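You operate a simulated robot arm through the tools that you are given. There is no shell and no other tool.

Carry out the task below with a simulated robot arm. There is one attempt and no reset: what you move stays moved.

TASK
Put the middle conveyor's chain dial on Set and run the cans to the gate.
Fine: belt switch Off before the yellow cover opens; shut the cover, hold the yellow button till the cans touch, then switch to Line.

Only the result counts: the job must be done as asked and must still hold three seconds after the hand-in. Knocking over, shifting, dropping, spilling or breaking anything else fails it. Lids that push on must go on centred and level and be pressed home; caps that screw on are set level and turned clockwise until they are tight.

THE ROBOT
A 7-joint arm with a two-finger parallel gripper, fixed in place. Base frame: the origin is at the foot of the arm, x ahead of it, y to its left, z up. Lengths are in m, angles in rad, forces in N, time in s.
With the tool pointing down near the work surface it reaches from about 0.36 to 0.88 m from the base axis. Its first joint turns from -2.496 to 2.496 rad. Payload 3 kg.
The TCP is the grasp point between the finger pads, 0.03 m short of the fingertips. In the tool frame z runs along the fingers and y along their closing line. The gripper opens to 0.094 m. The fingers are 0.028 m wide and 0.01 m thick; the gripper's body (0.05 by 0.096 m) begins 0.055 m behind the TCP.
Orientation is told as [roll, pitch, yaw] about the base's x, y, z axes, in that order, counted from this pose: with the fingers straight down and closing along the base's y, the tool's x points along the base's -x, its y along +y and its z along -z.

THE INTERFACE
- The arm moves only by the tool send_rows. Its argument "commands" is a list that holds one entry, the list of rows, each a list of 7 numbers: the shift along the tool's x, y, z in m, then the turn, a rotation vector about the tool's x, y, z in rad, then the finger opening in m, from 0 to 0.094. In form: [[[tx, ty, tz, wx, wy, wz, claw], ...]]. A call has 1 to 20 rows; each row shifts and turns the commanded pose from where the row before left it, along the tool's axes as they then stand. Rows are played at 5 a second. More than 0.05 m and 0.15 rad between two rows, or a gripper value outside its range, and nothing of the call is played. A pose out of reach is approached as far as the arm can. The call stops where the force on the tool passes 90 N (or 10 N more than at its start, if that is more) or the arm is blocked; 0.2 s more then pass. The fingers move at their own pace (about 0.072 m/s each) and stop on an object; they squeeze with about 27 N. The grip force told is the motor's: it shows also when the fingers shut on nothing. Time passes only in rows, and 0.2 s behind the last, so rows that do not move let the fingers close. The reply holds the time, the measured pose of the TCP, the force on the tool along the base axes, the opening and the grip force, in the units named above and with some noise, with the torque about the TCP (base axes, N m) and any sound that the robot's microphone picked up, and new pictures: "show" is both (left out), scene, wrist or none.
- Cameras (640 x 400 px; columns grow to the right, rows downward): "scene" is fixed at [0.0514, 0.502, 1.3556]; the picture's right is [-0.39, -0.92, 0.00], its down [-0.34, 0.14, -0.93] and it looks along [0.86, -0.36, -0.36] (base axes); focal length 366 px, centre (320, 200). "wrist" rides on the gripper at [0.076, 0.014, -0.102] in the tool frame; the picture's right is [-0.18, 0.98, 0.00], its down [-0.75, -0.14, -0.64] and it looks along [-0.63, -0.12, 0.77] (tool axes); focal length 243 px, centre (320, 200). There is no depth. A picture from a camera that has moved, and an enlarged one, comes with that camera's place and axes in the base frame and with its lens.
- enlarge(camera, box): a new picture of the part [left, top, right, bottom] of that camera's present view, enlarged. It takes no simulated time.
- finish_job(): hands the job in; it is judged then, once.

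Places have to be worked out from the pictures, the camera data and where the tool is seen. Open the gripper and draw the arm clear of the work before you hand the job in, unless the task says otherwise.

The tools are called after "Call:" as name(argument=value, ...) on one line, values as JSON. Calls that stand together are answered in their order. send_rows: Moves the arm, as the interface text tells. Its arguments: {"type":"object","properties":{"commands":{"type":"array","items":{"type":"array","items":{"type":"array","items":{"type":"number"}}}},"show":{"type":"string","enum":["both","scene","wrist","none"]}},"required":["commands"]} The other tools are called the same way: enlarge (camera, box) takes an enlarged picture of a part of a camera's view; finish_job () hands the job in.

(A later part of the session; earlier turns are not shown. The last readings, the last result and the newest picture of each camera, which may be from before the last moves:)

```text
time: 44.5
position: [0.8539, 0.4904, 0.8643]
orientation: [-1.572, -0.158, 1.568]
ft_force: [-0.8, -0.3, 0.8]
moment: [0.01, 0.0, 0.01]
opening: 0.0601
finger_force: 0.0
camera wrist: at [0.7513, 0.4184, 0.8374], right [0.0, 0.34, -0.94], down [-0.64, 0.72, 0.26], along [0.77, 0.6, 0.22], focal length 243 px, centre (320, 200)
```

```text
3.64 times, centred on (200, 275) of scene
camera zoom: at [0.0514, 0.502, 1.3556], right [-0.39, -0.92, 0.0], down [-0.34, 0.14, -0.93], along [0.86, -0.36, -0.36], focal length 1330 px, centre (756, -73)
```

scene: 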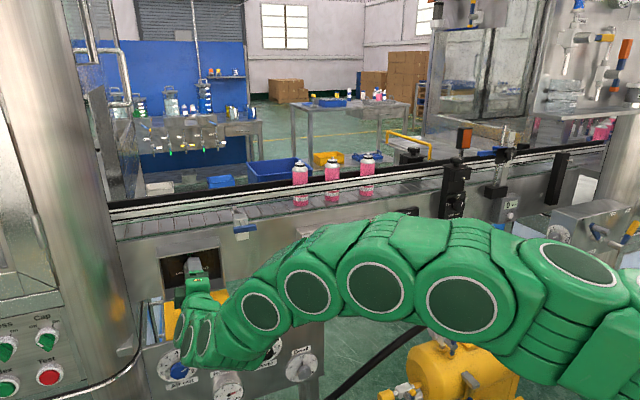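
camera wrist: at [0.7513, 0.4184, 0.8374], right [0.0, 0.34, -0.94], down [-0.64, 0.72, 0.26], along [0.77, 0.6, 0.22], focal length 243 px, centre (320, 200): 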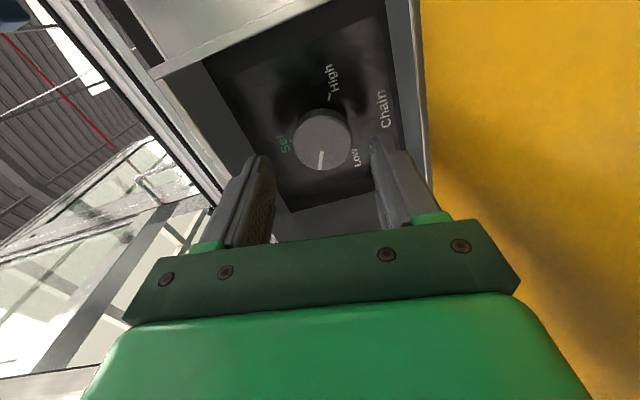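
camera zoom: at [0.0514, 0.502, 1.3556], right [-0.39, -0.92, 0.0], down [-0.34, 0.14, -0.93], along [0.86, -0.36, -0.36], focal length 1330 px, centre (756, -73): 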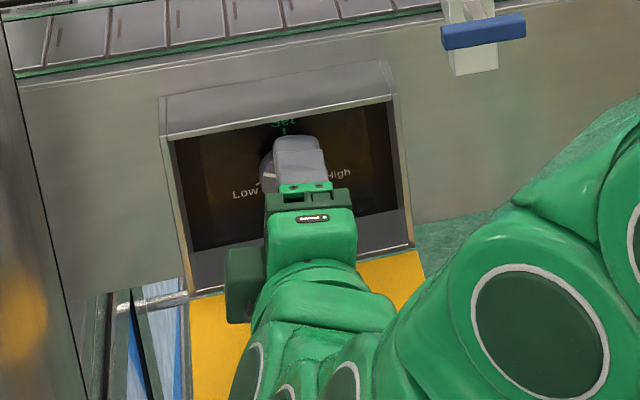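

The pointer now stands at about −64°. I roll back to about −2.2 rad, re-centre on the knob (about 4 mm lower), and check before re-gripping.

Call:
send_rows(commands=[[[0, 0, 0, 0, 0, -0.1312, 0.06], [0, 0, 0, 0, 0, -0.1312, 0.06], [0, 0, 0, 0, 0, -0.1312, 0.06], [0, 0, 0, 0, 0, -0.1312, 0.06], [0, 0, 0, 0, 0, -0.1312, 0.06], [0, 0, 0, 0, 0, -0.1312, 0.06], [-0.0032, 0.0026, 0.012, 0, 0, 0, 0.06], [0, 0, 0.012, 0, 0, 0, 0.06], [0, 0, 0, 0, 0, 0, 0.06]]], show="wrist")

Call:
enlarge(camera="wrist", box=[220, 70, 440, 250])

```text
time: 46.5
position: [0.8784, 0.4915, 0.8607]
orientation: [-1.574, 0.63, 1.565]
ft_force: [-0.2, 0.6, 0.6]
moment: [0.01, -0.01, 0.01]
opening: 0.0603
finger_force: 0.0
camera wrist: at [0.7755, 0.4225, 0.8931], right [0.0, -0.43, -0.9], down [-0.64, 0.69, -0.33], along [0.77, 0.58, -0.27], focal length 243 px, centre (320, 200)
```

wrist: 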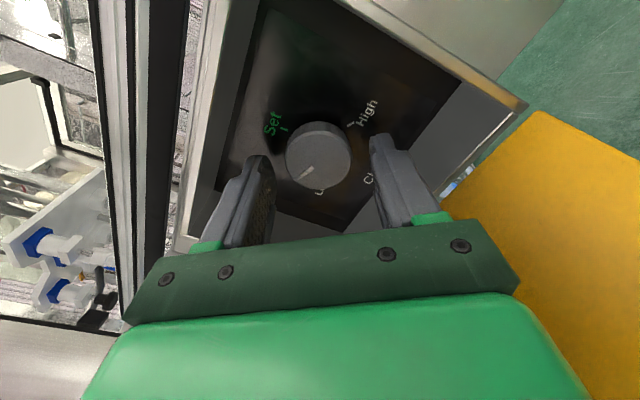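

```text
2.22 times, centred on (330, 160) of wrist
camera zoom: at [0.7755, 0.4225, 0.8931], right [0.0, -0.43, -0.9], down [-0.64, 0.69, -0.33], along [0.77, 0.58, -0.27], focal length 539 px, centre (298, 289)
```

zoom: 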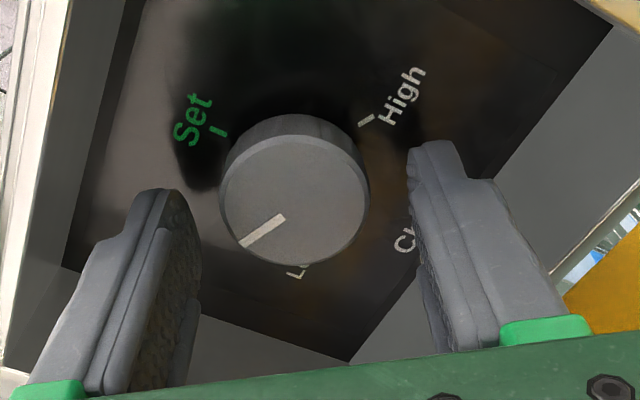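

Alignment is within 1 mm. I advance 8 mm, grip, and turn clockwise by 0.85 rad, staying short of the roll where the camera touched.

Call:
send_rows(commands=[[[0, -0.001, 0.008, 0, 0, 0, 0.06], [0, 0, 0, 0, 0, 0, 0.045], [0, 0, 0, 0, 0, 0, 0.03], [0, 0, 0, 0, 0, 0, 0.025], [0, 0, 0, 0, 0, 0, 0.025], [0, 0, 0, 0, 0, 0.1214, 0.025], [0, 0, 0, 0, 0, 0.1214, 0.025], [0, 0, 0, 0, 0, 0.1214, 0.025], [0, 0, 0, 0, 0, 0.1214, 0.025], [0, 0, 0, 0, 0, 0.1214, 0.025], [0, 0, 0, 0, 0, 0.1214, 0.025], [0, 0, 0, 0, 0, 0.1214, 0.025], [0, 0, 0, 0, 0, 0, 0.025]]], show="both")

Call:
enlarge(camera="wrist", box=[220, 70, 440, 250])

```text
time: 49.3
position: [0.8872, 0.4913, 0.8633]
orientation: [-1.574, -0.221, 1.57]
ft_force: [-11.1, 0.2, 8.7]
moment: [-0.02, 0.06, -0.11]
opening: 0.0399
finger_force: 44.8
camera wrist: at [0.7844, 0.4222, 0.8311], right [0.0, 0.4, -0.92], down [-0.64, 0.71, 0.3], along [0.77, 0.59, 0.26], focal length 243 px, centre (320, 200)
```

scene: 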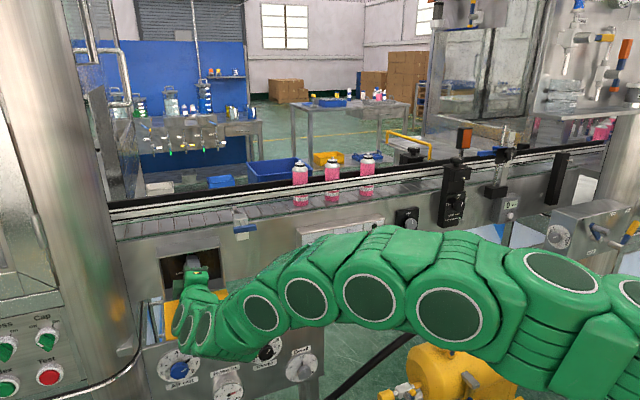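
wrist: 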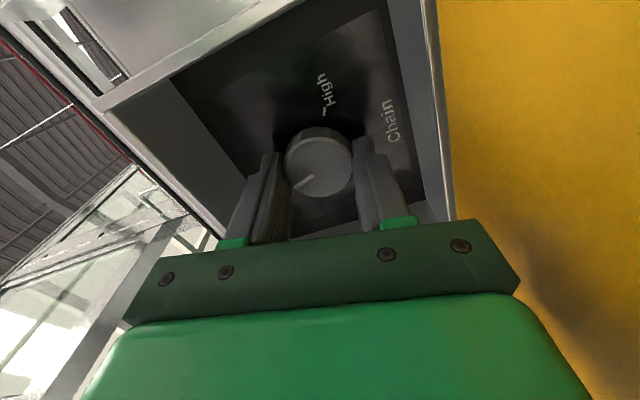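

```text
2.22 times, centred on (330, 160) of wrist
camera zoom: at [0.7844, 0.4222, 0.8311], right [0.0, 0.4, -0.92], down [-0.64, 0.71, 0.3], along [0.77, 0.59, 0.26], focal length 539 px, centre (298, 289)
```

zoom: 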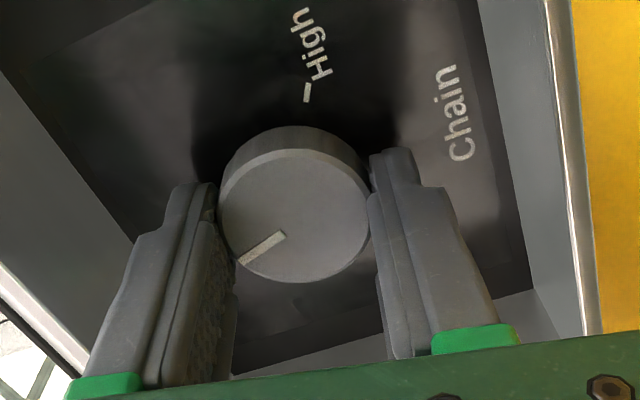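

The pointer is now about 16° short of Set. I release, back off and roll back for one last small stroke.

Call:
send_rows(commands=[[[0, 0, 0, 0, 0, 0, 0.06], [0, 0, -0.015, 0, 0, 0, 0.06], [0, 0, -0.015, 0, 0, 0, 0.06], [0, 0, 0, 0, 0, -0.14, 0.06], [0, 0, 0, 0, 0, -0.14, 0.06], [0, 0, 0, 0, 0, -0.14, 0.06], [0, 0, 0, 0, 0, -0.14, 0.06], [0, 0, 0, 0, 0, -0.14, 0.06], [0, 0, 0, 0, 0, 0, 0.06]]], show="wrist")

Call:
enlarge(camera="wrist", box=[240, 60, 400, 200])

Call:
enlarge(camera="scene", box=[150, 235, 250, 300])

```text
time: 51.3
position: [0.8564, 0.492, 0.8618]
orientation: [-1.572, 0.479, 1.567]
ft_force: [-0.3, -0.6, 0.2]
moment: [0.02, 0.02, -0.01]
opening: 0.06
finger_force: 0.1
camera wrist: at [0.754, 0.4188, 0.8834], right [0.0, -0.29, -0.96], down [-0.64, 0.74, -0.22], along [0.77, 0.61, -0.19], focal length 243 px, centre (320, 200)
```

wrist: 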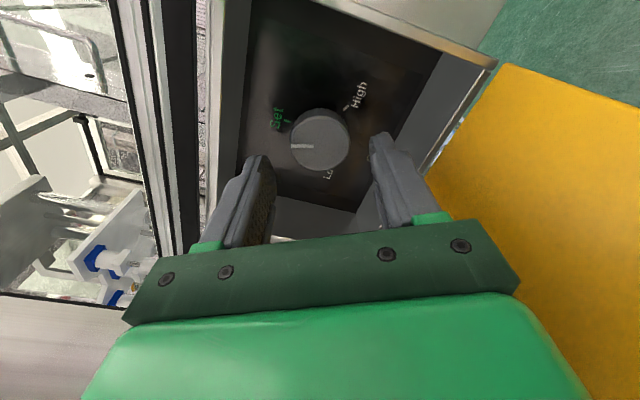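

```text
2.86 times, centred on (320, 130) of wrist
camera zoom: at [0.754, 0.4188, 0.8834], right [0.0, -0.29, -0.96], down [-0.64, 0.74, -0.22], along [0.77, 0.61, -0.19], focal length 693 px, centre (320, 400)
```

zoom: 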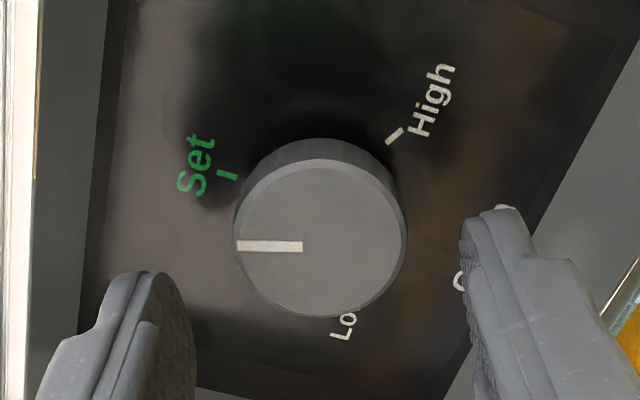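

```text
6.15 times, centred on (200, 268) of scene
camera zoom: at [0.0514, 0.502, 1.3556], right [-0.39, -0.92, 0.0], down [-0.34, 0.14, -0.93], along [0.86, -0.36, -0.36], focal length 2251 px, centre (1058, -215)
```

zoom: 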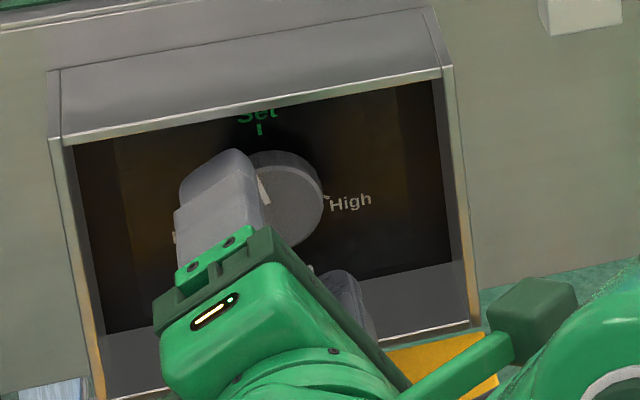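

The pointer is about 15–17° left of Set. I advance 30 mm, grip, and turn clockwise 0.28 rad.

Call:
send_rows(commands=[[[0, 0, 0.015, 0, 0, 0, 0.06], [0, 0, 0.015, 0, 0, 0, 0.06], [0, 0, 0, 0, 0, 0, 0.045], [0, 0, 0, 0, 0, 0, 0.03], [0, 0, 0, 0, 0, 0, 0.025], [0, 0, 0, 0, 0, 0, 0.025], [0, 0, 0, 0, 0, 0.07, 0.025], [0, 0, 0, 0, 0, 0.07, 0.025], [0, 0, 0, 0, 0, 0.07, 0.025], [0, 0, 0, 0, 0, 0.07, 0.025], [0, 0, 0, 0, 0, 0, 0.025]]], show="wrist")

Call:
enlarge(camera="wrist", box=[240, 80, 400, 220])

```text
time: 53.7
position: [0.8861, 0.4916, 0.8616]
orientation: [-1.573, 0.198, 1.566]
ft_force: [12.5, 7.6, 9.4]
moment: [0.0, -0.12, 0.05]
opening: 0.0389
finger_force: 45.3
camera wrist: at [0.784, 0.4152, 0.862], right [0.0, -0.01, -1.0], down [-0.64, 0.77, -0.01], along [0.77, 0.64, -0.01], focal length 243 px, centre (320, 200)
```

wrist: 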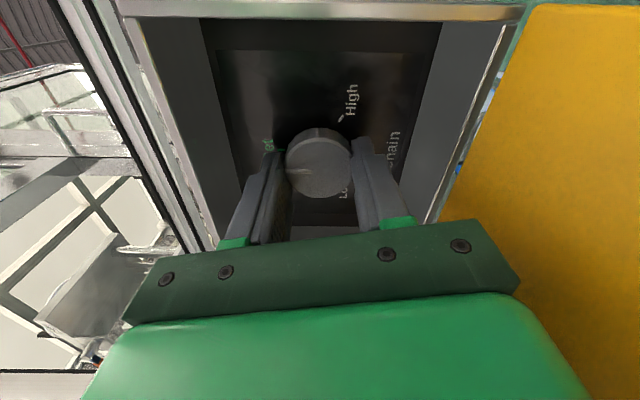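

```text
2.86 times, centred on (320, 150) of wrist
camera zoom: at [0.784, 0.4152, 0.862], right [0.0, -0.01, -1.0], down [-0.64, 0.77, -0.01], along [0.77, 0.64, -0.01], focal length 693 px, centre (320, 343)
```

zoom: 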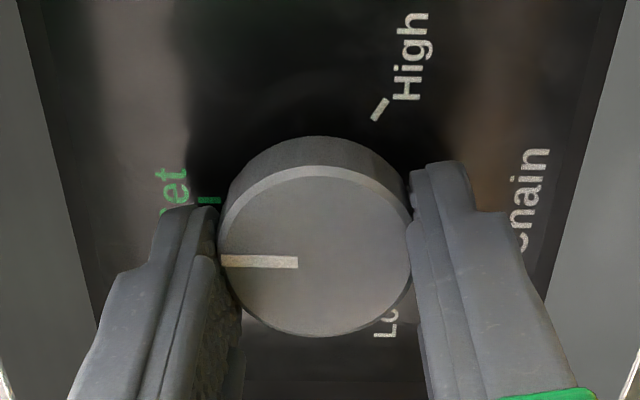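

The pointer now stands within about 2° of vertical, in line with the Set tick. I release, withdraw straight back and verify from both cameras.

Call:
send_rows(commands=[[[0, 0, 0, 0, 0, 0, 0.06], [0, 0, 0, 0, 0, 0, 0.06], [0, 0, -0.02, 0, 0, 0, 0.06], [0, 0, -0.03, 0, 0, 0, 0.06], [0, 0, -0.04, 0, 0, 0, 0.06], [0, 0, -0.04, 0, 0, 0, 0.06], [0, 0, -0.04, 0, 0, 0, 0.06], [0.03, 0, -0.03, 0, 0, 0, 0.06], [0.03, 0, 0, 0, 0, 0, 0.06], [0.03, 0, 0, 0, 0, 0, 0.06]]], show="both")

Call:
enlarge(camera="scene", box=[150, 235, 250, 300])

Call:
enlarge(camera="wrist", box=[250, 40, 410, 160])

```text
time: 55.9
position: [0.6862, 0.4011, 0.8782]
orientation: [-1.573, 0.198, 1.568]
ft_force: [0.6, -0.6, -1.1]
moment: [0.01, -0.02, 0.0]
opening: 0.06
finger_force: 0.0
camera wrist: at [0.5828, 0.3259, 0.8795], right [0.0, -0.01, -1.0], down [-0.64, 0.77, -0.01], along [0.77, 0.64, -0.01], focal length 243 px, centre (320, 200)
```

scene: 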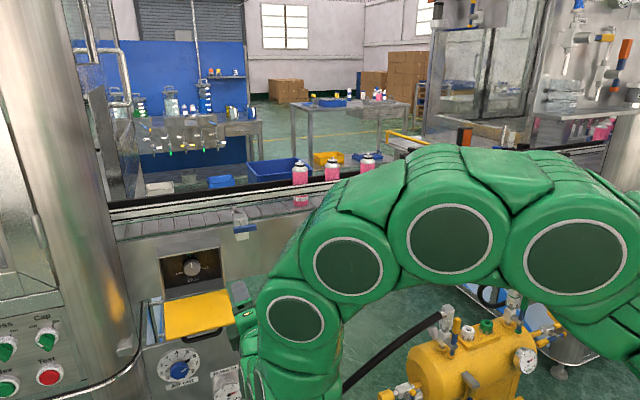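
wrist: 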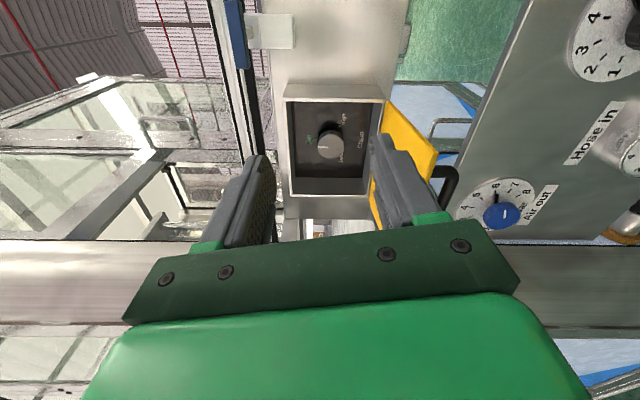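

```text
6.15 times, centred on (200, 268) of scene
camera zoom: at [0.0514, 0.502, 1.3556], right [-0.39, -0.92, 0.0], down [-0.34, 0.14, -0.93], along [0.86, -0.36, -0.36], focal length 2251 px, centre (1058, -215)
```

zoom: 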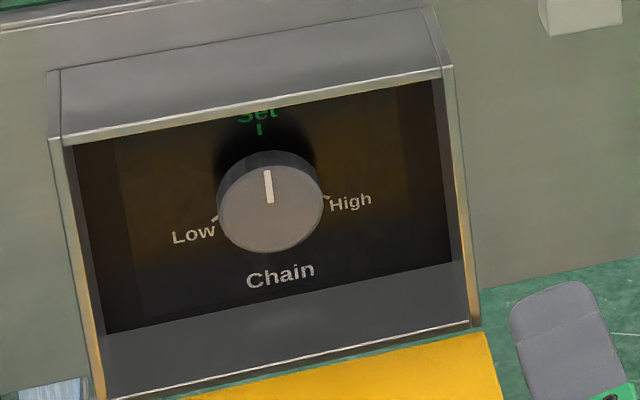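

```text
3.33 times, centred on (330, 100) of wrist
camera zoom: at [0.5828, 0.3259, 0.8795], right [0.0, -0.01, -1.0], down [-0.64, 0.77, -0.01], along [0.77, 0.64, -0.01], focal length 809 px, centre (287, 533)
```

zoom: 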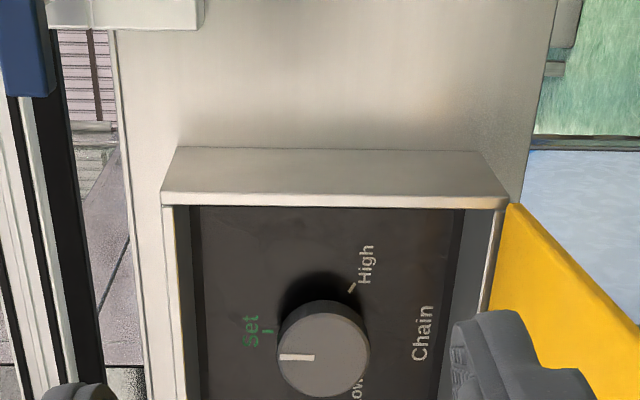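

The pointer is upright and in line with Set. Now for the cover: I look at where it and its handle lie to re-grip the bar and retrace the arc.

Call:
enlarge(camera="scene", box=[130, 270, 260, 350])

Call:
enlarge(camera="wrist", box=[340, 80, 500, 240])

```text
4.92 times, centred on (195, 310) of scene
camera zoom: at [0.0514, 0.502, 1.3556], right [-0.39, -0.92, 0.0], down [-0.34, 0.14, -0.93], along [0.86, -0.36, -0.36], focal length 1801 px, centre (935, -342)
```

zoom: 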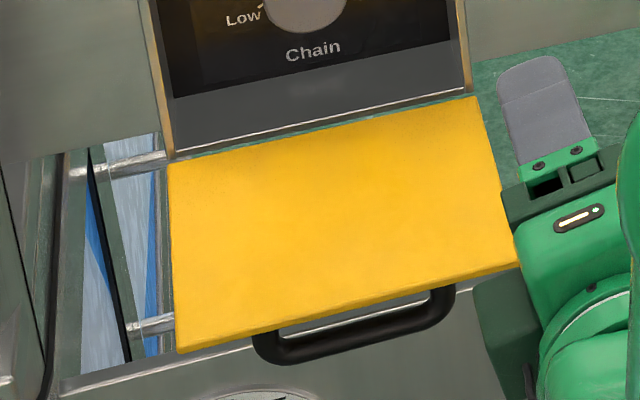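

```text
2.50 times, centred on (420, 160) of wrist
camera zoom: at [0.5828, 0.3259, 0.8795], right [0.0, -0.01, -1.0], down [-0.64, 0.77, -0.01], along [0.77, 0.64, -0.01], focal length 606 px, centre (70, 300)
```

zoom: 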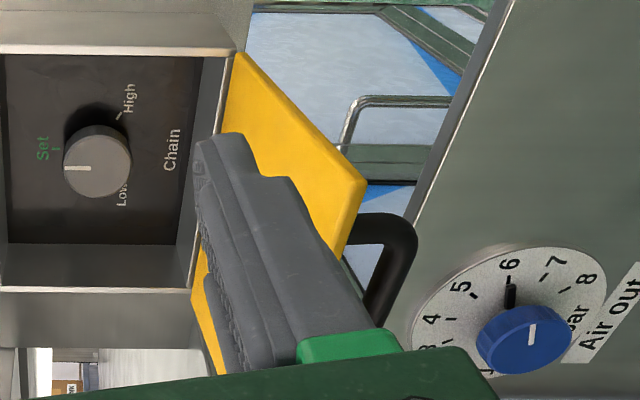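

The cover droops to about 97°, with its handle bar near (0.778, 0.763). Instead of gripping it, I'll close the fingers, go under the bar and lift; first I move below and in front of it.

Call:
send_rows(commands=[[[0, 0, -0.02, 0, 0, 0.099, 0.03], [0, 0, -0.02, 0, 0, 0.099, 0.0], [0, 0.048, 0, 0, 0, 0, 0.0], [0, 0.048, 0, 0, 0, 0, 0.0], [0, 0.048, 0, 0, 0, 0, 0.0], [-0.0445, 0, 0, 0, 0, 0, 0.0], [-0.0445, 0, 0, 0, 0, 0, 0.0], [0, 0, 0, 0, 0, 0, 0.0]]], show="both")

Call:
enlarge(camera="wrist", box=[220, 0, 460, 240])

```text
time: 57.7
position: [0.6452, 0.4934, 0.7339]
orientation: [-1.572, 0.002, 1.567]
ft_force: [1.2, 0.7, -0.2]
moment: [-0.01, 0.02, -0.01]
opening: 0.0
finger_force: 27.0
camera wrist: at [0.5422, 0.4174, 0.7208], right [0.0, 0.18, -0.98], down [-0.64, 0.76, 0.14], along [0.77, 0.63, 0.12], focal length 243 px, centre (320, 200)
```

scene: 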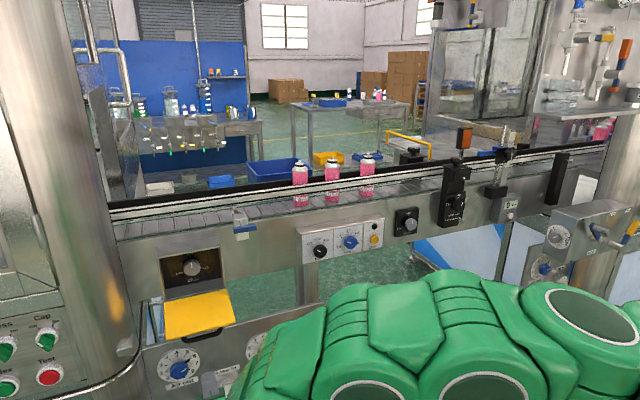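
wrist: 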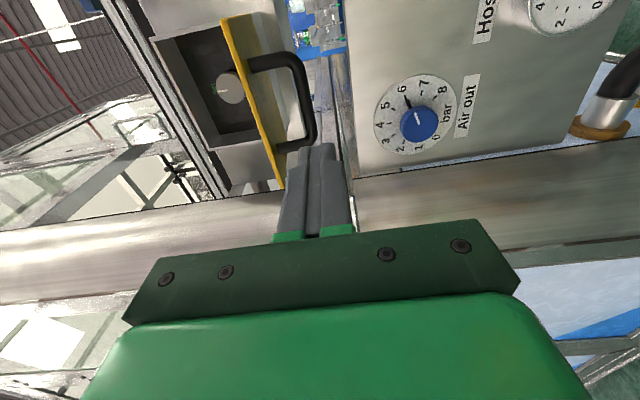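

```text
1.67 times, centred on (340, 120) of wrist
camera zoom: at [0.5422, 0.4174, 0.7208], right [0.0, 0.18, -0.98], down [-0.64, 0.76, 0.14], along [0.77, 0.63, 0.12], focal length 404 px, centre (287, 333)
```

zoom: 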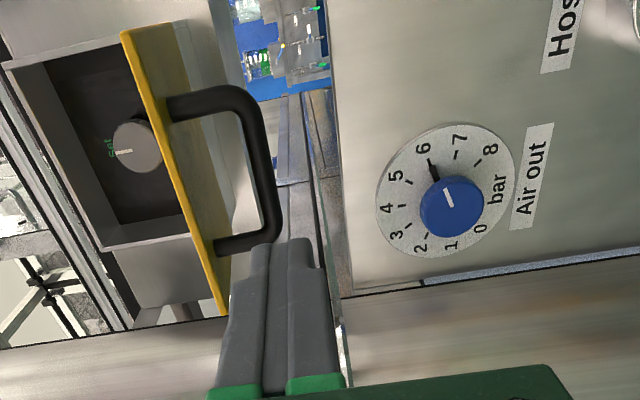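

The bar is actually lower, near z ≈ 0.748, so I drop to z ≈ 0.716 before moving forward beneath it.

Call:
send_rows(commands=[[[0, 0.018, 0, 0, 0, 0, 0.0], [0, 0, 0.04, 0, 0, 0, 0.0], [0, 0, 0.04, 0, 0, 0, 0.0], [0, 0, 0.04, 0, 0, 0, 0.0], [0, 0, 0, 0, 0, 0, 0.0]]], show="both")

Call:
enlarge(camera="wrist", box=[220, 0, 460, 240])

```text
time: 58.9
position: [0.7659, 0.4891, 0.7149]
orientation: [-1.572, 0.003, 1.567]
ft_force: [-0.2, 0.6, -0.4]
moment: [0.01, 0.0, 0.0]
opening: 0.0001
finger_force: 27.3
camera wrist: at [0.6635, 0.415, 0.7009], right [0.0, 0.18, -0.98], down [-0.64, 0.76, 0.14], along [0.77, 0.63, 0.12], focal length 243 px, centre (320, 200)
```

scene: 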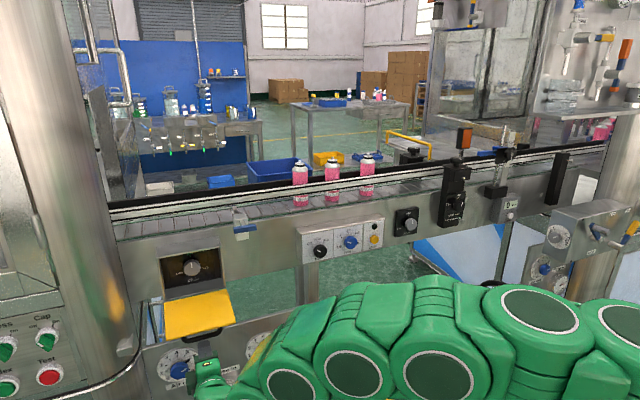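
wrist: 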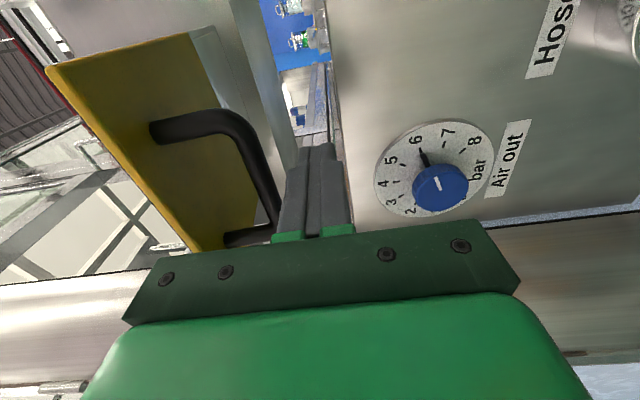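

```text
1.67 times, centred on (340, 120) of wrist
camera zoom: at [0.6635, 0.415, 0.7009], right [0.0, 0.18, -0.98], down [-0.64, 0.76, 0.14], along [0.77, 0.63, 0.12], focal length 404 px, centre (287, 333)
```

zoom: 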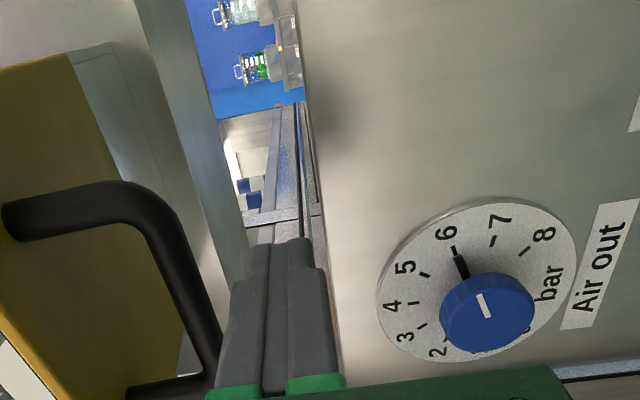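

The closed fingers are beneath the bar with clear space around. I lift slowly to raise the cover, watching the load.

Call:
send_rows(commands=[[[0, -0.018, 0, 0, 0, 0, 0.0], [0, -0.018, 0, 0, 0, 0, 0.0], [0, -0.018, 0, 0, 0, 0, 0.0], [0, -0.018, 0, 0, 0, 0, 0.0], [0, 0, 0, 0, 0, 0, 0.0]]], show="scene")

Call:
enlarge(camera="scene", box=[130, 230, 260, 340])

```text
time: 59.7
position: [0.7609, 0.4929, 0.7601]
orientation: [-1.56, 0.008, 1.569]
ft_force: [-2.5, -0.3, -1.8]
moment: [0.01, 0.0, -0.09]
opening: 0.0
finger_force: 26.7
stopped in row 4: the force on the tool passed its limit at 104 N (the readings are from after the stop); the commanded pose is now the measured one
```

scene: 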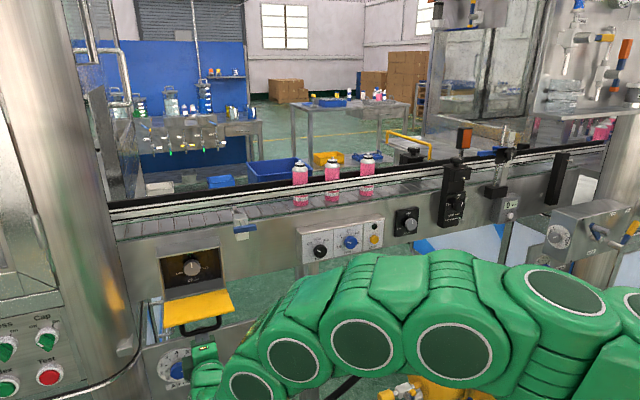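

```text
3.64 times, centred on (195, 285) of scene
camera zoom: at [0.0514, 0.502, 1.3556], right [-0.39, -0.92, 0.0], down [-0.34, 0.14, -0.93], along [0.86, -0.36, -0.36], focal length 1330 px, centre (774, -109)
```

zoom: 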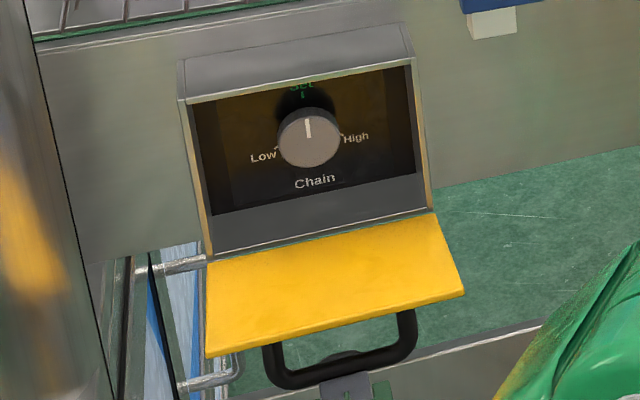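

The bar was bumped quickly and a brief spike stopped the move; the cover rose to about 88° and rests on the fingers now with no load. I lift on much more slowly, 5 mm per row.

Call:
send_rows(commands=[[[0, -0.004, 0, 0, 0, 0, 0.0], [0, -0.005, 0, 0, 0, 0, 0.0], [0, -0.005, 0, 0, 0, 0, 0.0], [0, -0.005, 0, 0, 0, 0, 0.0], [0, -0.005, 0, 0, 0, 0, 0.0], [0, -0.005, 0, 0, 0, 0, 0.0], [0, 0, 0, 0, 0, 0, 0.0]]], show="scene")

Call:
enlarge(camera="scene", box=[130, 230, 260, 340])

```text
time: 60.7
position: [0.7597, 0.4923, 0.7735]
orientation: [-1.556, 0.013, 1.572]
ft_force: [-9.9, -3.6, -3.8]
moment: [0.11, -0.15, -0.17]
opening: 0.0
finger_force: 27.5
stopped in row 4: the force on the tool passed its limit at 98 N (the readings are from after the stop); the commanded pose is now the measured one
```

scene: 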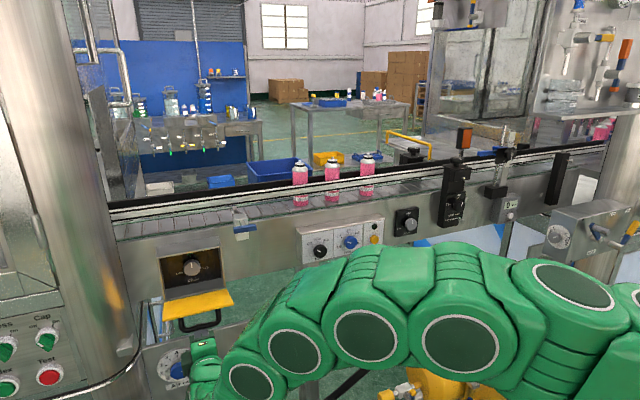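

```text
3.64 times, centred on (195, 285) of scene
camera zoom: at [0.0514, 0.502, 1.3556], right [-0.39, -0.92, 0.0], down [-0.34, 0.14, -0.93], along [0.86, -0.36, -0.36], focal length 1330 px, centre (774, -109)
```

zoom: 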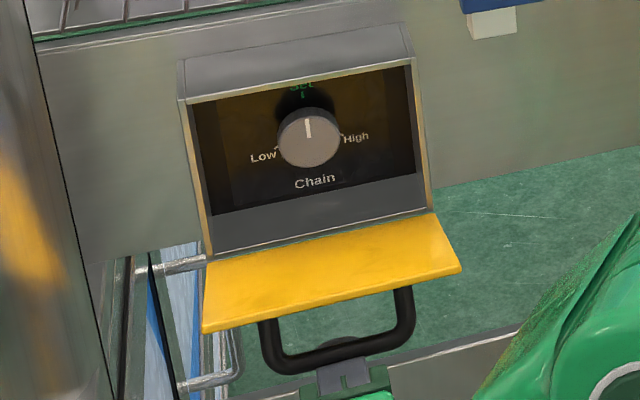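

Another stop at 98 N although the cover did move up a little; I need to see what the fingers are touching.

Call:
send_rows(commands=[[[0, 0.003, 0, 0, 0, 0, 0.0], [0, 0, 0, 0, 0, 0, 0.0]]], show="wrist")

Call:
enlarge(camera="wrist", box=[200, 40, 440, 260])

Call:
enlarge(camera="scene", box=[150, 270, 260, 350])

```text
time: 61.3
position: [0.7591, 0.4918, 0.7715]
orientation: [-1.556, 0.014, 1.569]
ft_force: [-10.5, 0.9, -2.4]
moment: [0.05, -0.16, -0.2]
opening: 0.0
finger_force: 27.0
camera wrist: at [0.6568, 0.4167, 0.7594], right [-0.02, 0.17, -0.98], down [-0.64, 0.75, 0.14], along [0.77, 0.63, 0.1], focal length 243 px, centre (320, 200)
```

wrist: 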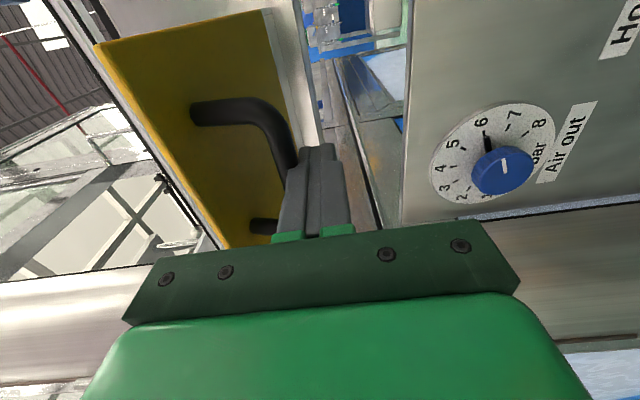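

```text
1.82 times, centred on (320, 150) of wrist
camera zoom: at [0.6568, 0.4167, 0.7594], right [-0.02, 0.17, -0.98], down [-0.64, 0.75, 0.14], along [0.77, 0.63, 0.1], focal length 441 px, centre (320, 291)
```

zoom: 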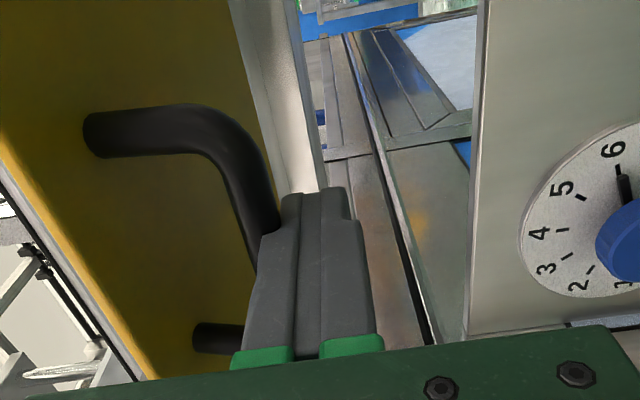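

```text
5.00 times, centred on (205, 310) of scene
camera zoom: at [0.0514, 0.502, 1.3556], right [-0.39, -0.92, 0.0], down [-0.34, 0.14, -0.93], along [0.86, -0.36, -0.36], focal length 1829 px, centre (895, -350)
```

zoom: 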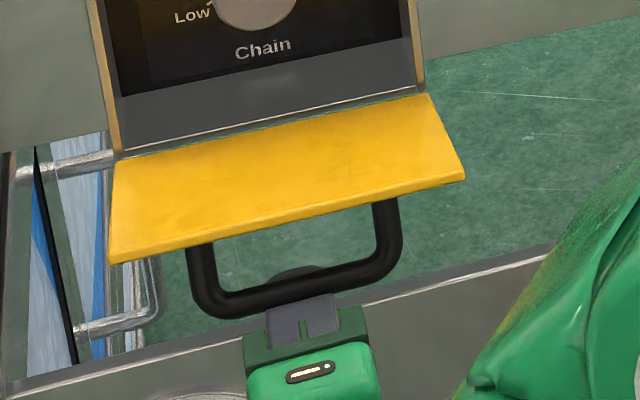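

The bar rests on the finger's step; direct lifting gives hard contact spikes, so I switch to gripping the bar as in opening. I back off, re-level the tool, open slightly and raise to the bar's height (z ≈ 0.788).

Call:
send_rows(commands=[[[0, 0.004, -0.01, 0, 0, 0, 0.0], [0, 0, -0.04, 0, 0, 0, 0.0], [0, 0, -0.04, 0.015, 0, 0.014, 0.026], [0, -0.02, 0, 0, 0, 0, 0.026], [0, 0, 0, 0, 0, 0, 0.026]]], show="both")

Call:
enlarge(camera="wrist", box=[200, 0, 440, 220])

Call:
enlarge(camera="scene", box=[150, 270, 260, 350])

```text
time: 62.5
position: [0.67, 0.4928, 0.7873]
orientation: [-1.57, -0.005, 1.571]
ft_force: [-0.7, 0.0, -0.1]
moment: [-0.03, -0.03, -0.01]
opening: 0.0259
finger_force: 0.0
camera wrist: at [0.5679, 0.4164, 0.773], right [0.0, 0.19, -0.98], down [-0.64, 0.75, 0.14], along [0.77, 0.63, 0.12], focal length 243 px, centre (320, 200)
```

scene: 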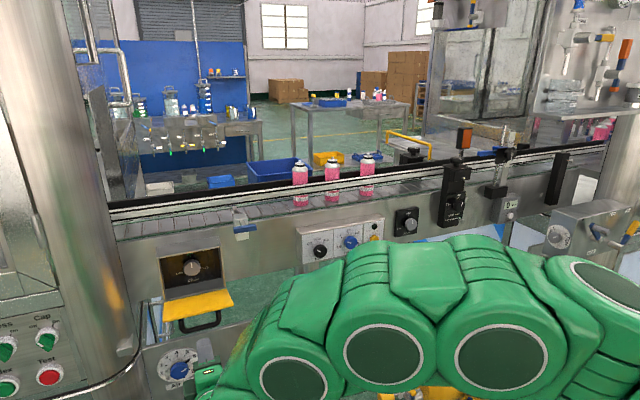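
wrist: 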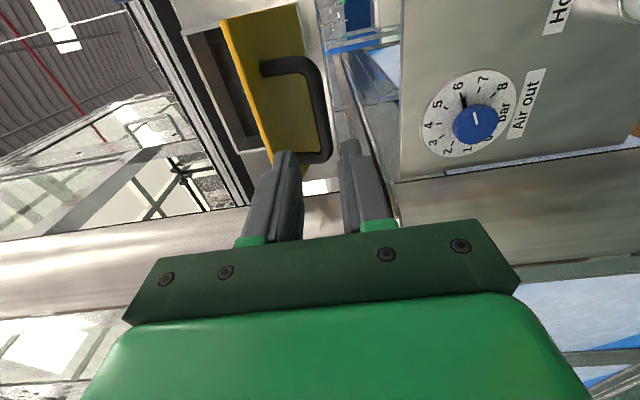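

```text
1.82 times, centred on (320, 110) of wrist
camera zoom: at [0.5679, 0.4164, 0.773], right [0.0, 0.19, -0.98], down [-0.64, 0.75, 0.14], along [0.77, 0.63, 0.12], focal length 441 px, centre (320, 364)
```

zoom: 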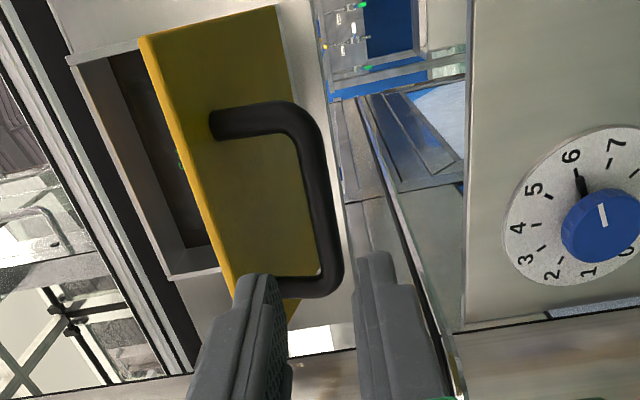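

```text
5.00 times, centred on (205, 310) of scene
camera zoom: at [0.0514, 0.502, 1.3556], right [-0.39, -0.92, 0.0], down [-0.34, 0.14, -0.93], along [0.86, -0.36, -0.36], focal length 1829 px, centre (895, -350)
```

zoom: 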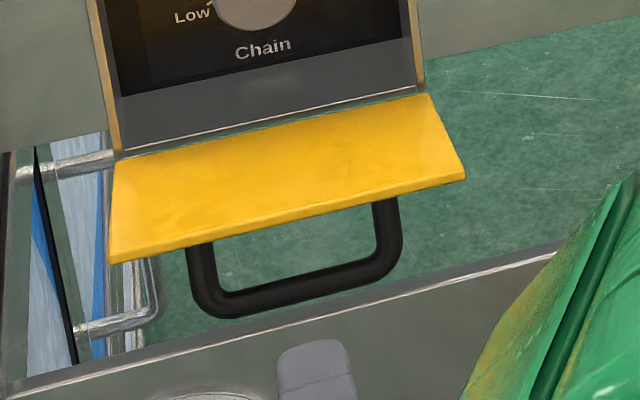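

The bar is about 2 mm below the tool axis, near x ≈ 0.770. I lower 2 mm, move forward 0.09 m over the bar and close.

Call:
send_rows(commands=[[[0, 0.002, 0.03, 0, 0, 0, 0.026], [0, 0, 0.02, 0, 0, 0, 0.026], [0, 0, 0.02, 0, 0, 0, 0.026], [0, 0, 0.01, 0, 0, 0, 0.026], [0, 0, 0.01, 0, 0, 0, 0.026], [0, 0, 0, 0, 0, 0, 0.026]]], show="both")

Call:
enlarge(camera="wrist", box=[200, 40, 440, 260])

Call:
enlarge(camera="scene", box=[150, 270, 260, 350])

```text
time: 63.9
position: [0.7608, 0.4928, 0.7869]
orientation: [-1.57, -0.004, 1.57]
ft_force: [-0.4, -0.8, 0.3]
moment: [0.01, 0.01, 0.01]
opening: 0.0262
finger_force: 0.1
camera wrist: at [0.6583, 0.4169, 0.7713], right [0.0, 0.19, -0.98], down [-0.64, 0.75, 0.14], along [0.77, 0.63, 0.12], focal length 243 px, centre (320, 200)
```

scene: 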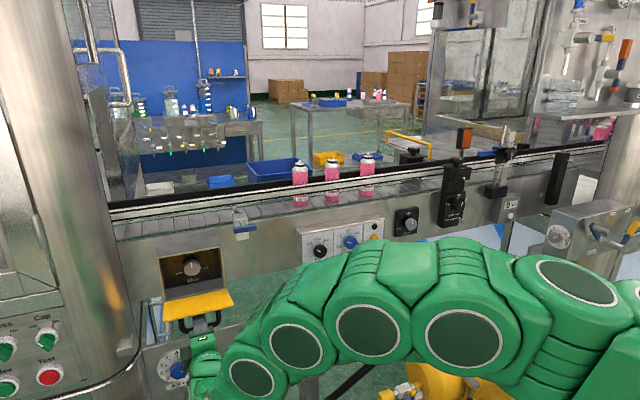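
wrist: 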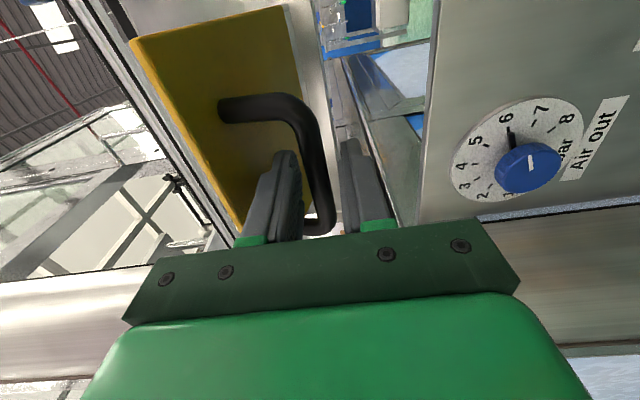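

```text
1.82 times, centred on (320, 150) of wrist
camera zoom: at [0.6583, 0.4169, 0.7713], right [0.0, 0.19, -0.98], down [-0.64, 0.75, 0.14], along [0.77, 0.63, 0.12], focal length 441 px, centre (320, 291)
```

zoom: 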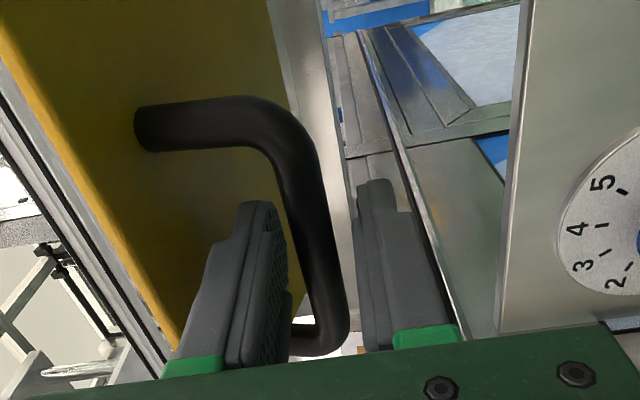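

```text
5.00 times, centred on (205, 310) of scene
camera zoom: at [0.0514, 0.502, 1.3556], right [-0.39, -0.92, 0.0], down [-0.34, 0.14, -0.93], along [0.86, -0.36, -0.36], focal length 1829 px, centre (895, -350)
```

zoom: 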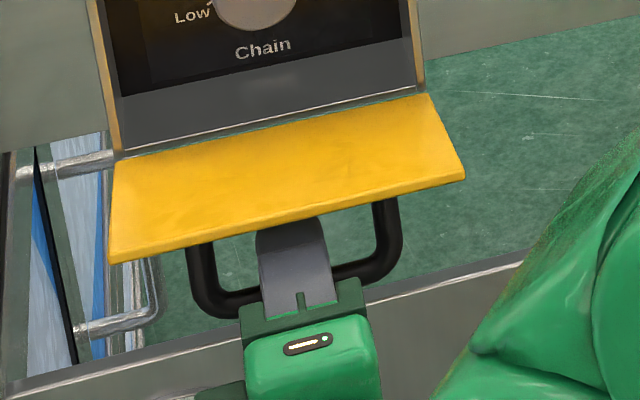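

The bar sits between the pads. I close on it and read the forces.

Call:
send_rows(commands=[[[0, 0, 0, 0, 0, 0, 0.015], [0, 0, 0, 0, 0, 0, 0.0], [0, 0, 0, 0, 0, 0, 0.0]]], show="none")

```text
time: 64.7
position: [0.7601, 0.4934, 0.7844]
orientation: [-1.57, -0.001, 1.57]
ft_force: [-36.7, -9.8, -6.1]
moment: [1.09, 0.02, -0.24]
opening: 0.0127
finger_force: 45.1
```

The opening (0.0127) and the −37 N push suggest the bar is near the fingertips and being squeezed out. I look closely at the contact before going on.

Call:
enlarge(camera="wrist", box=[250, 90, 380, 250])

Call:
enlarge(camera="scene", box=[170, 285, 240, 345])

```text
2.50 times, centred on (315, 170) of wrist
camera zoom: at [0.6569, 0.4171, 0.7701], right [0.0, 0.19, -0.98], down [-0.64, 0.75, 0.14], along [0.77, 0.63, 0.12], focal length 606 px, centre (332, 275)
```

zoom: 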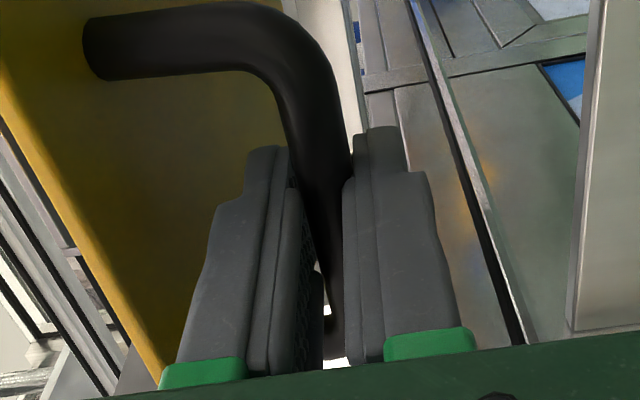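

```text
6.67 times, centred on (205, 315) of scene
camera zoom: at [0.0514, 0.502, 1.3556], right [-0.39, -0.92, 0.0], down [-0.34, 0.14, -0.93], along [0.86, -0.36, -0.36], focal length 2439 px, centre (1087, -567)
```

zoom: 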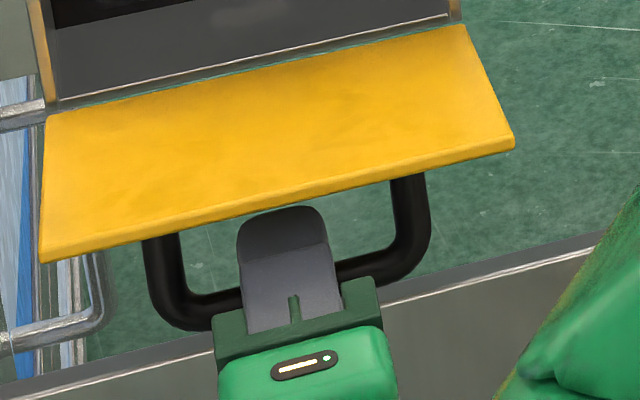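

The wider pad section ends near the TCP and the bar now lies just beyond it, so I need to be about 6 mm further forward, as in the earlier good grip. I open slightly, advance 6 mm and close again.

Call:
send_rows(commands=[[[0, 0, 0, 0, 0, 0, 0.024], [0, 0, 0.006, 0, 0, 0, 0.026], [0, 0, 0, 0, 0, 0, 0.026], [0, 0, 0, 0, 0, 0, 0.012], [0, 0, 0, 0, 0, 0, 0.0], [0, 0, 0, 0, 0, 0, 0.0]]], show="none")

```text
time: 66.1
position: [0.7648, 0.4928, 0.7855]
orientation: [-1.569, -0.005, 1.571]
ft_force: [-12.1, -5.5, -4.3]
moment: [1.0, 0.02, -0.07]
opening: 0.0166
finger_force: 44.5
```

Good grip now (0.0166 m). I retrace the arc upward slowly, from about 100° to 80°.

Call:
send_rows(commands=[[[0, -0.0057, -0.0008, 0, 0, 0, 0.0], [0, -0.0058, -0.0005, 0, 0, 0, 0.0], [0, -0.0058, -0.0002, 0, 0, 0, 0.0], [0, -0.0058, 0.0002, 0, 0, 0, 0.0], [0, -0.0058, 0.0005, 0, 0, 0, 0.0], [0, -0.0057, 0.0008, 0, 0, 0, 0.0], [0, 0, 0, 0, 0, 0, 0.0]]], show="scene")

```text
time: 67.7
position: [0.7652, 0.492, 0.8214]
orientation: [-1.572, -0.002, 1.571]
ft_force: [23.0, 10.6, -6.6]
moment: [0.85, 0.01, 0.37]
opening: 0.0162
finger_force: 44.4
```

scene: 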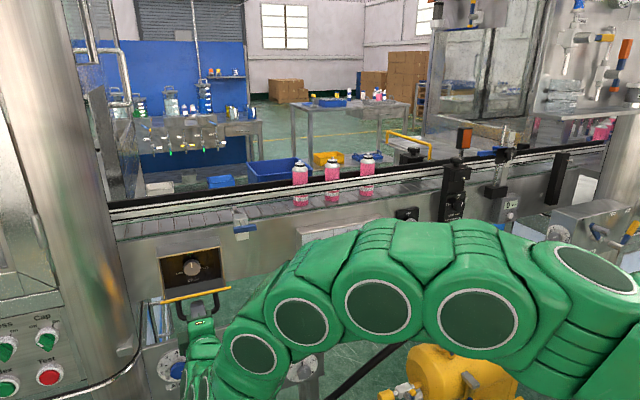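

It follows well. I continue the closing arc from 80° to 60°.

Call:
send_rows(commands=[[[0, -0.0057, 0.0017, 0, 0, 0, 0.0], [0, -0.0056, 0.0018, 0, 0, 0, 0.0], [0, -0.0055, 0.002, 0, 0, 0, 0.0], [0, -0.0054, 0.0022, 0, 0, 0, 0.0], [0, -0.0052, 0.0025, 0, 0, 0, 0.0], [0, -0.0051, 0.0026, 0, 0, 0, 0.0], [0, 0, 0, 0, 0, 0, 0.0]]], show="none")

```text
time: 69.3
position: [0.7782, 0.4926, 0.8549]
orientation: [-1.572, -0.003, 1.57]
ft_force: [-2.9, 8.0, -1.4]
moment: [0.48, 0.0, -0.19]
opening: 0.0161
finger_force: 45.0
```

Loads are near zero. I carry on from 60° to 40°.

Call:
send_rows(commands=[[[0, -0.0049, 0.003, 0, 0, 0, 0.0], [0, -0.0047, 0.0033, 0, 0, 0, 0.0], [0, -0.0046, 0.0037, 0, 0, 0, 0.0], [0, -0.0043, 0.0038, 0, 0, 0, 0.0], [0, -0.0041, 0.0041, 0, 0, 0, 0.0], [0, -0.0038, 0.0043, 0, 0, 0, 0.0], [0, 0, 0, 0, 0, 0, 0.0]]], show="none")

```text
time: 70.9
position: [0.7997, 0.4925, 0.881]
orientation: [-1.573, -0.004, 1.569]
ft_force: [-16.5, -10.4, 18.4]
moment: [0.08, -0.01, -0.84]
opening: 0.016
finger_force: 45.4
```

Small loads only. I continue from 40° to 20°, nearly shut.

Call:
send_rows(commands=[[[0, -0.004, 0.0045, 0, 0, 0, 0.0], [0, -0.0036, 0.0047, 0, 0, 0, 0.0], [0, -0.0033, 0.0049, 0, 0, 0, 0.0], [0, -0.0028, 0.005, 0, 0, 0, 0.0], [0, -0.0024, 0.0051, 0, 0, 0, 0.0], [0, -0.002, 0.0052, 0, 0, 0, 0.0], [0, 0, 0, 0, 0, 0, 0.0]]], show="scene")

Call:
enlarge(camera="scene", box=[130, 220, 260, 320])

```text
time: 72.5
position: [0.8284, 0.4921, 0.8996]
orientation: [-1.568, -0.002, 1.573]
ft_force: [-31.1, -4.6, -3.2]
moment: [-0.1, 0.06, -0.24]
opening: 0.0165
finger_force: 45.0
```

scene: 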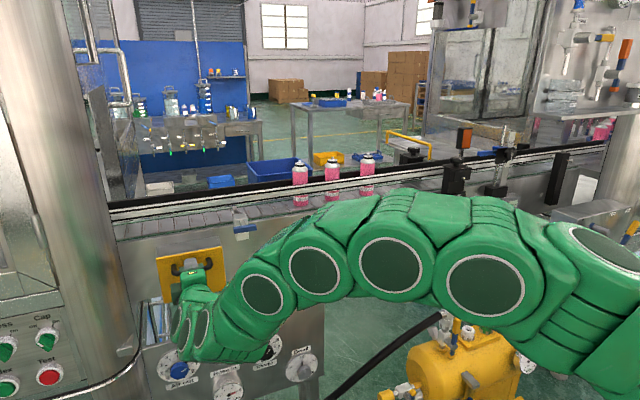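

```text
4.00 times, centred on (195, 270) of scene
camera zoom: at [0.0514, 0.502, 1.3556], right [-0.39, -0.92, 0.0], down [-0.34, 0.14, -0.93], along [0.86, -0.36, -0.36], focal length 1463 px, centre (820, -80)
```

zoom: 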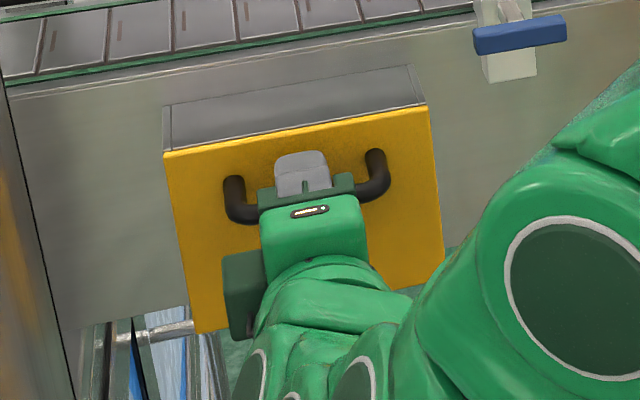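

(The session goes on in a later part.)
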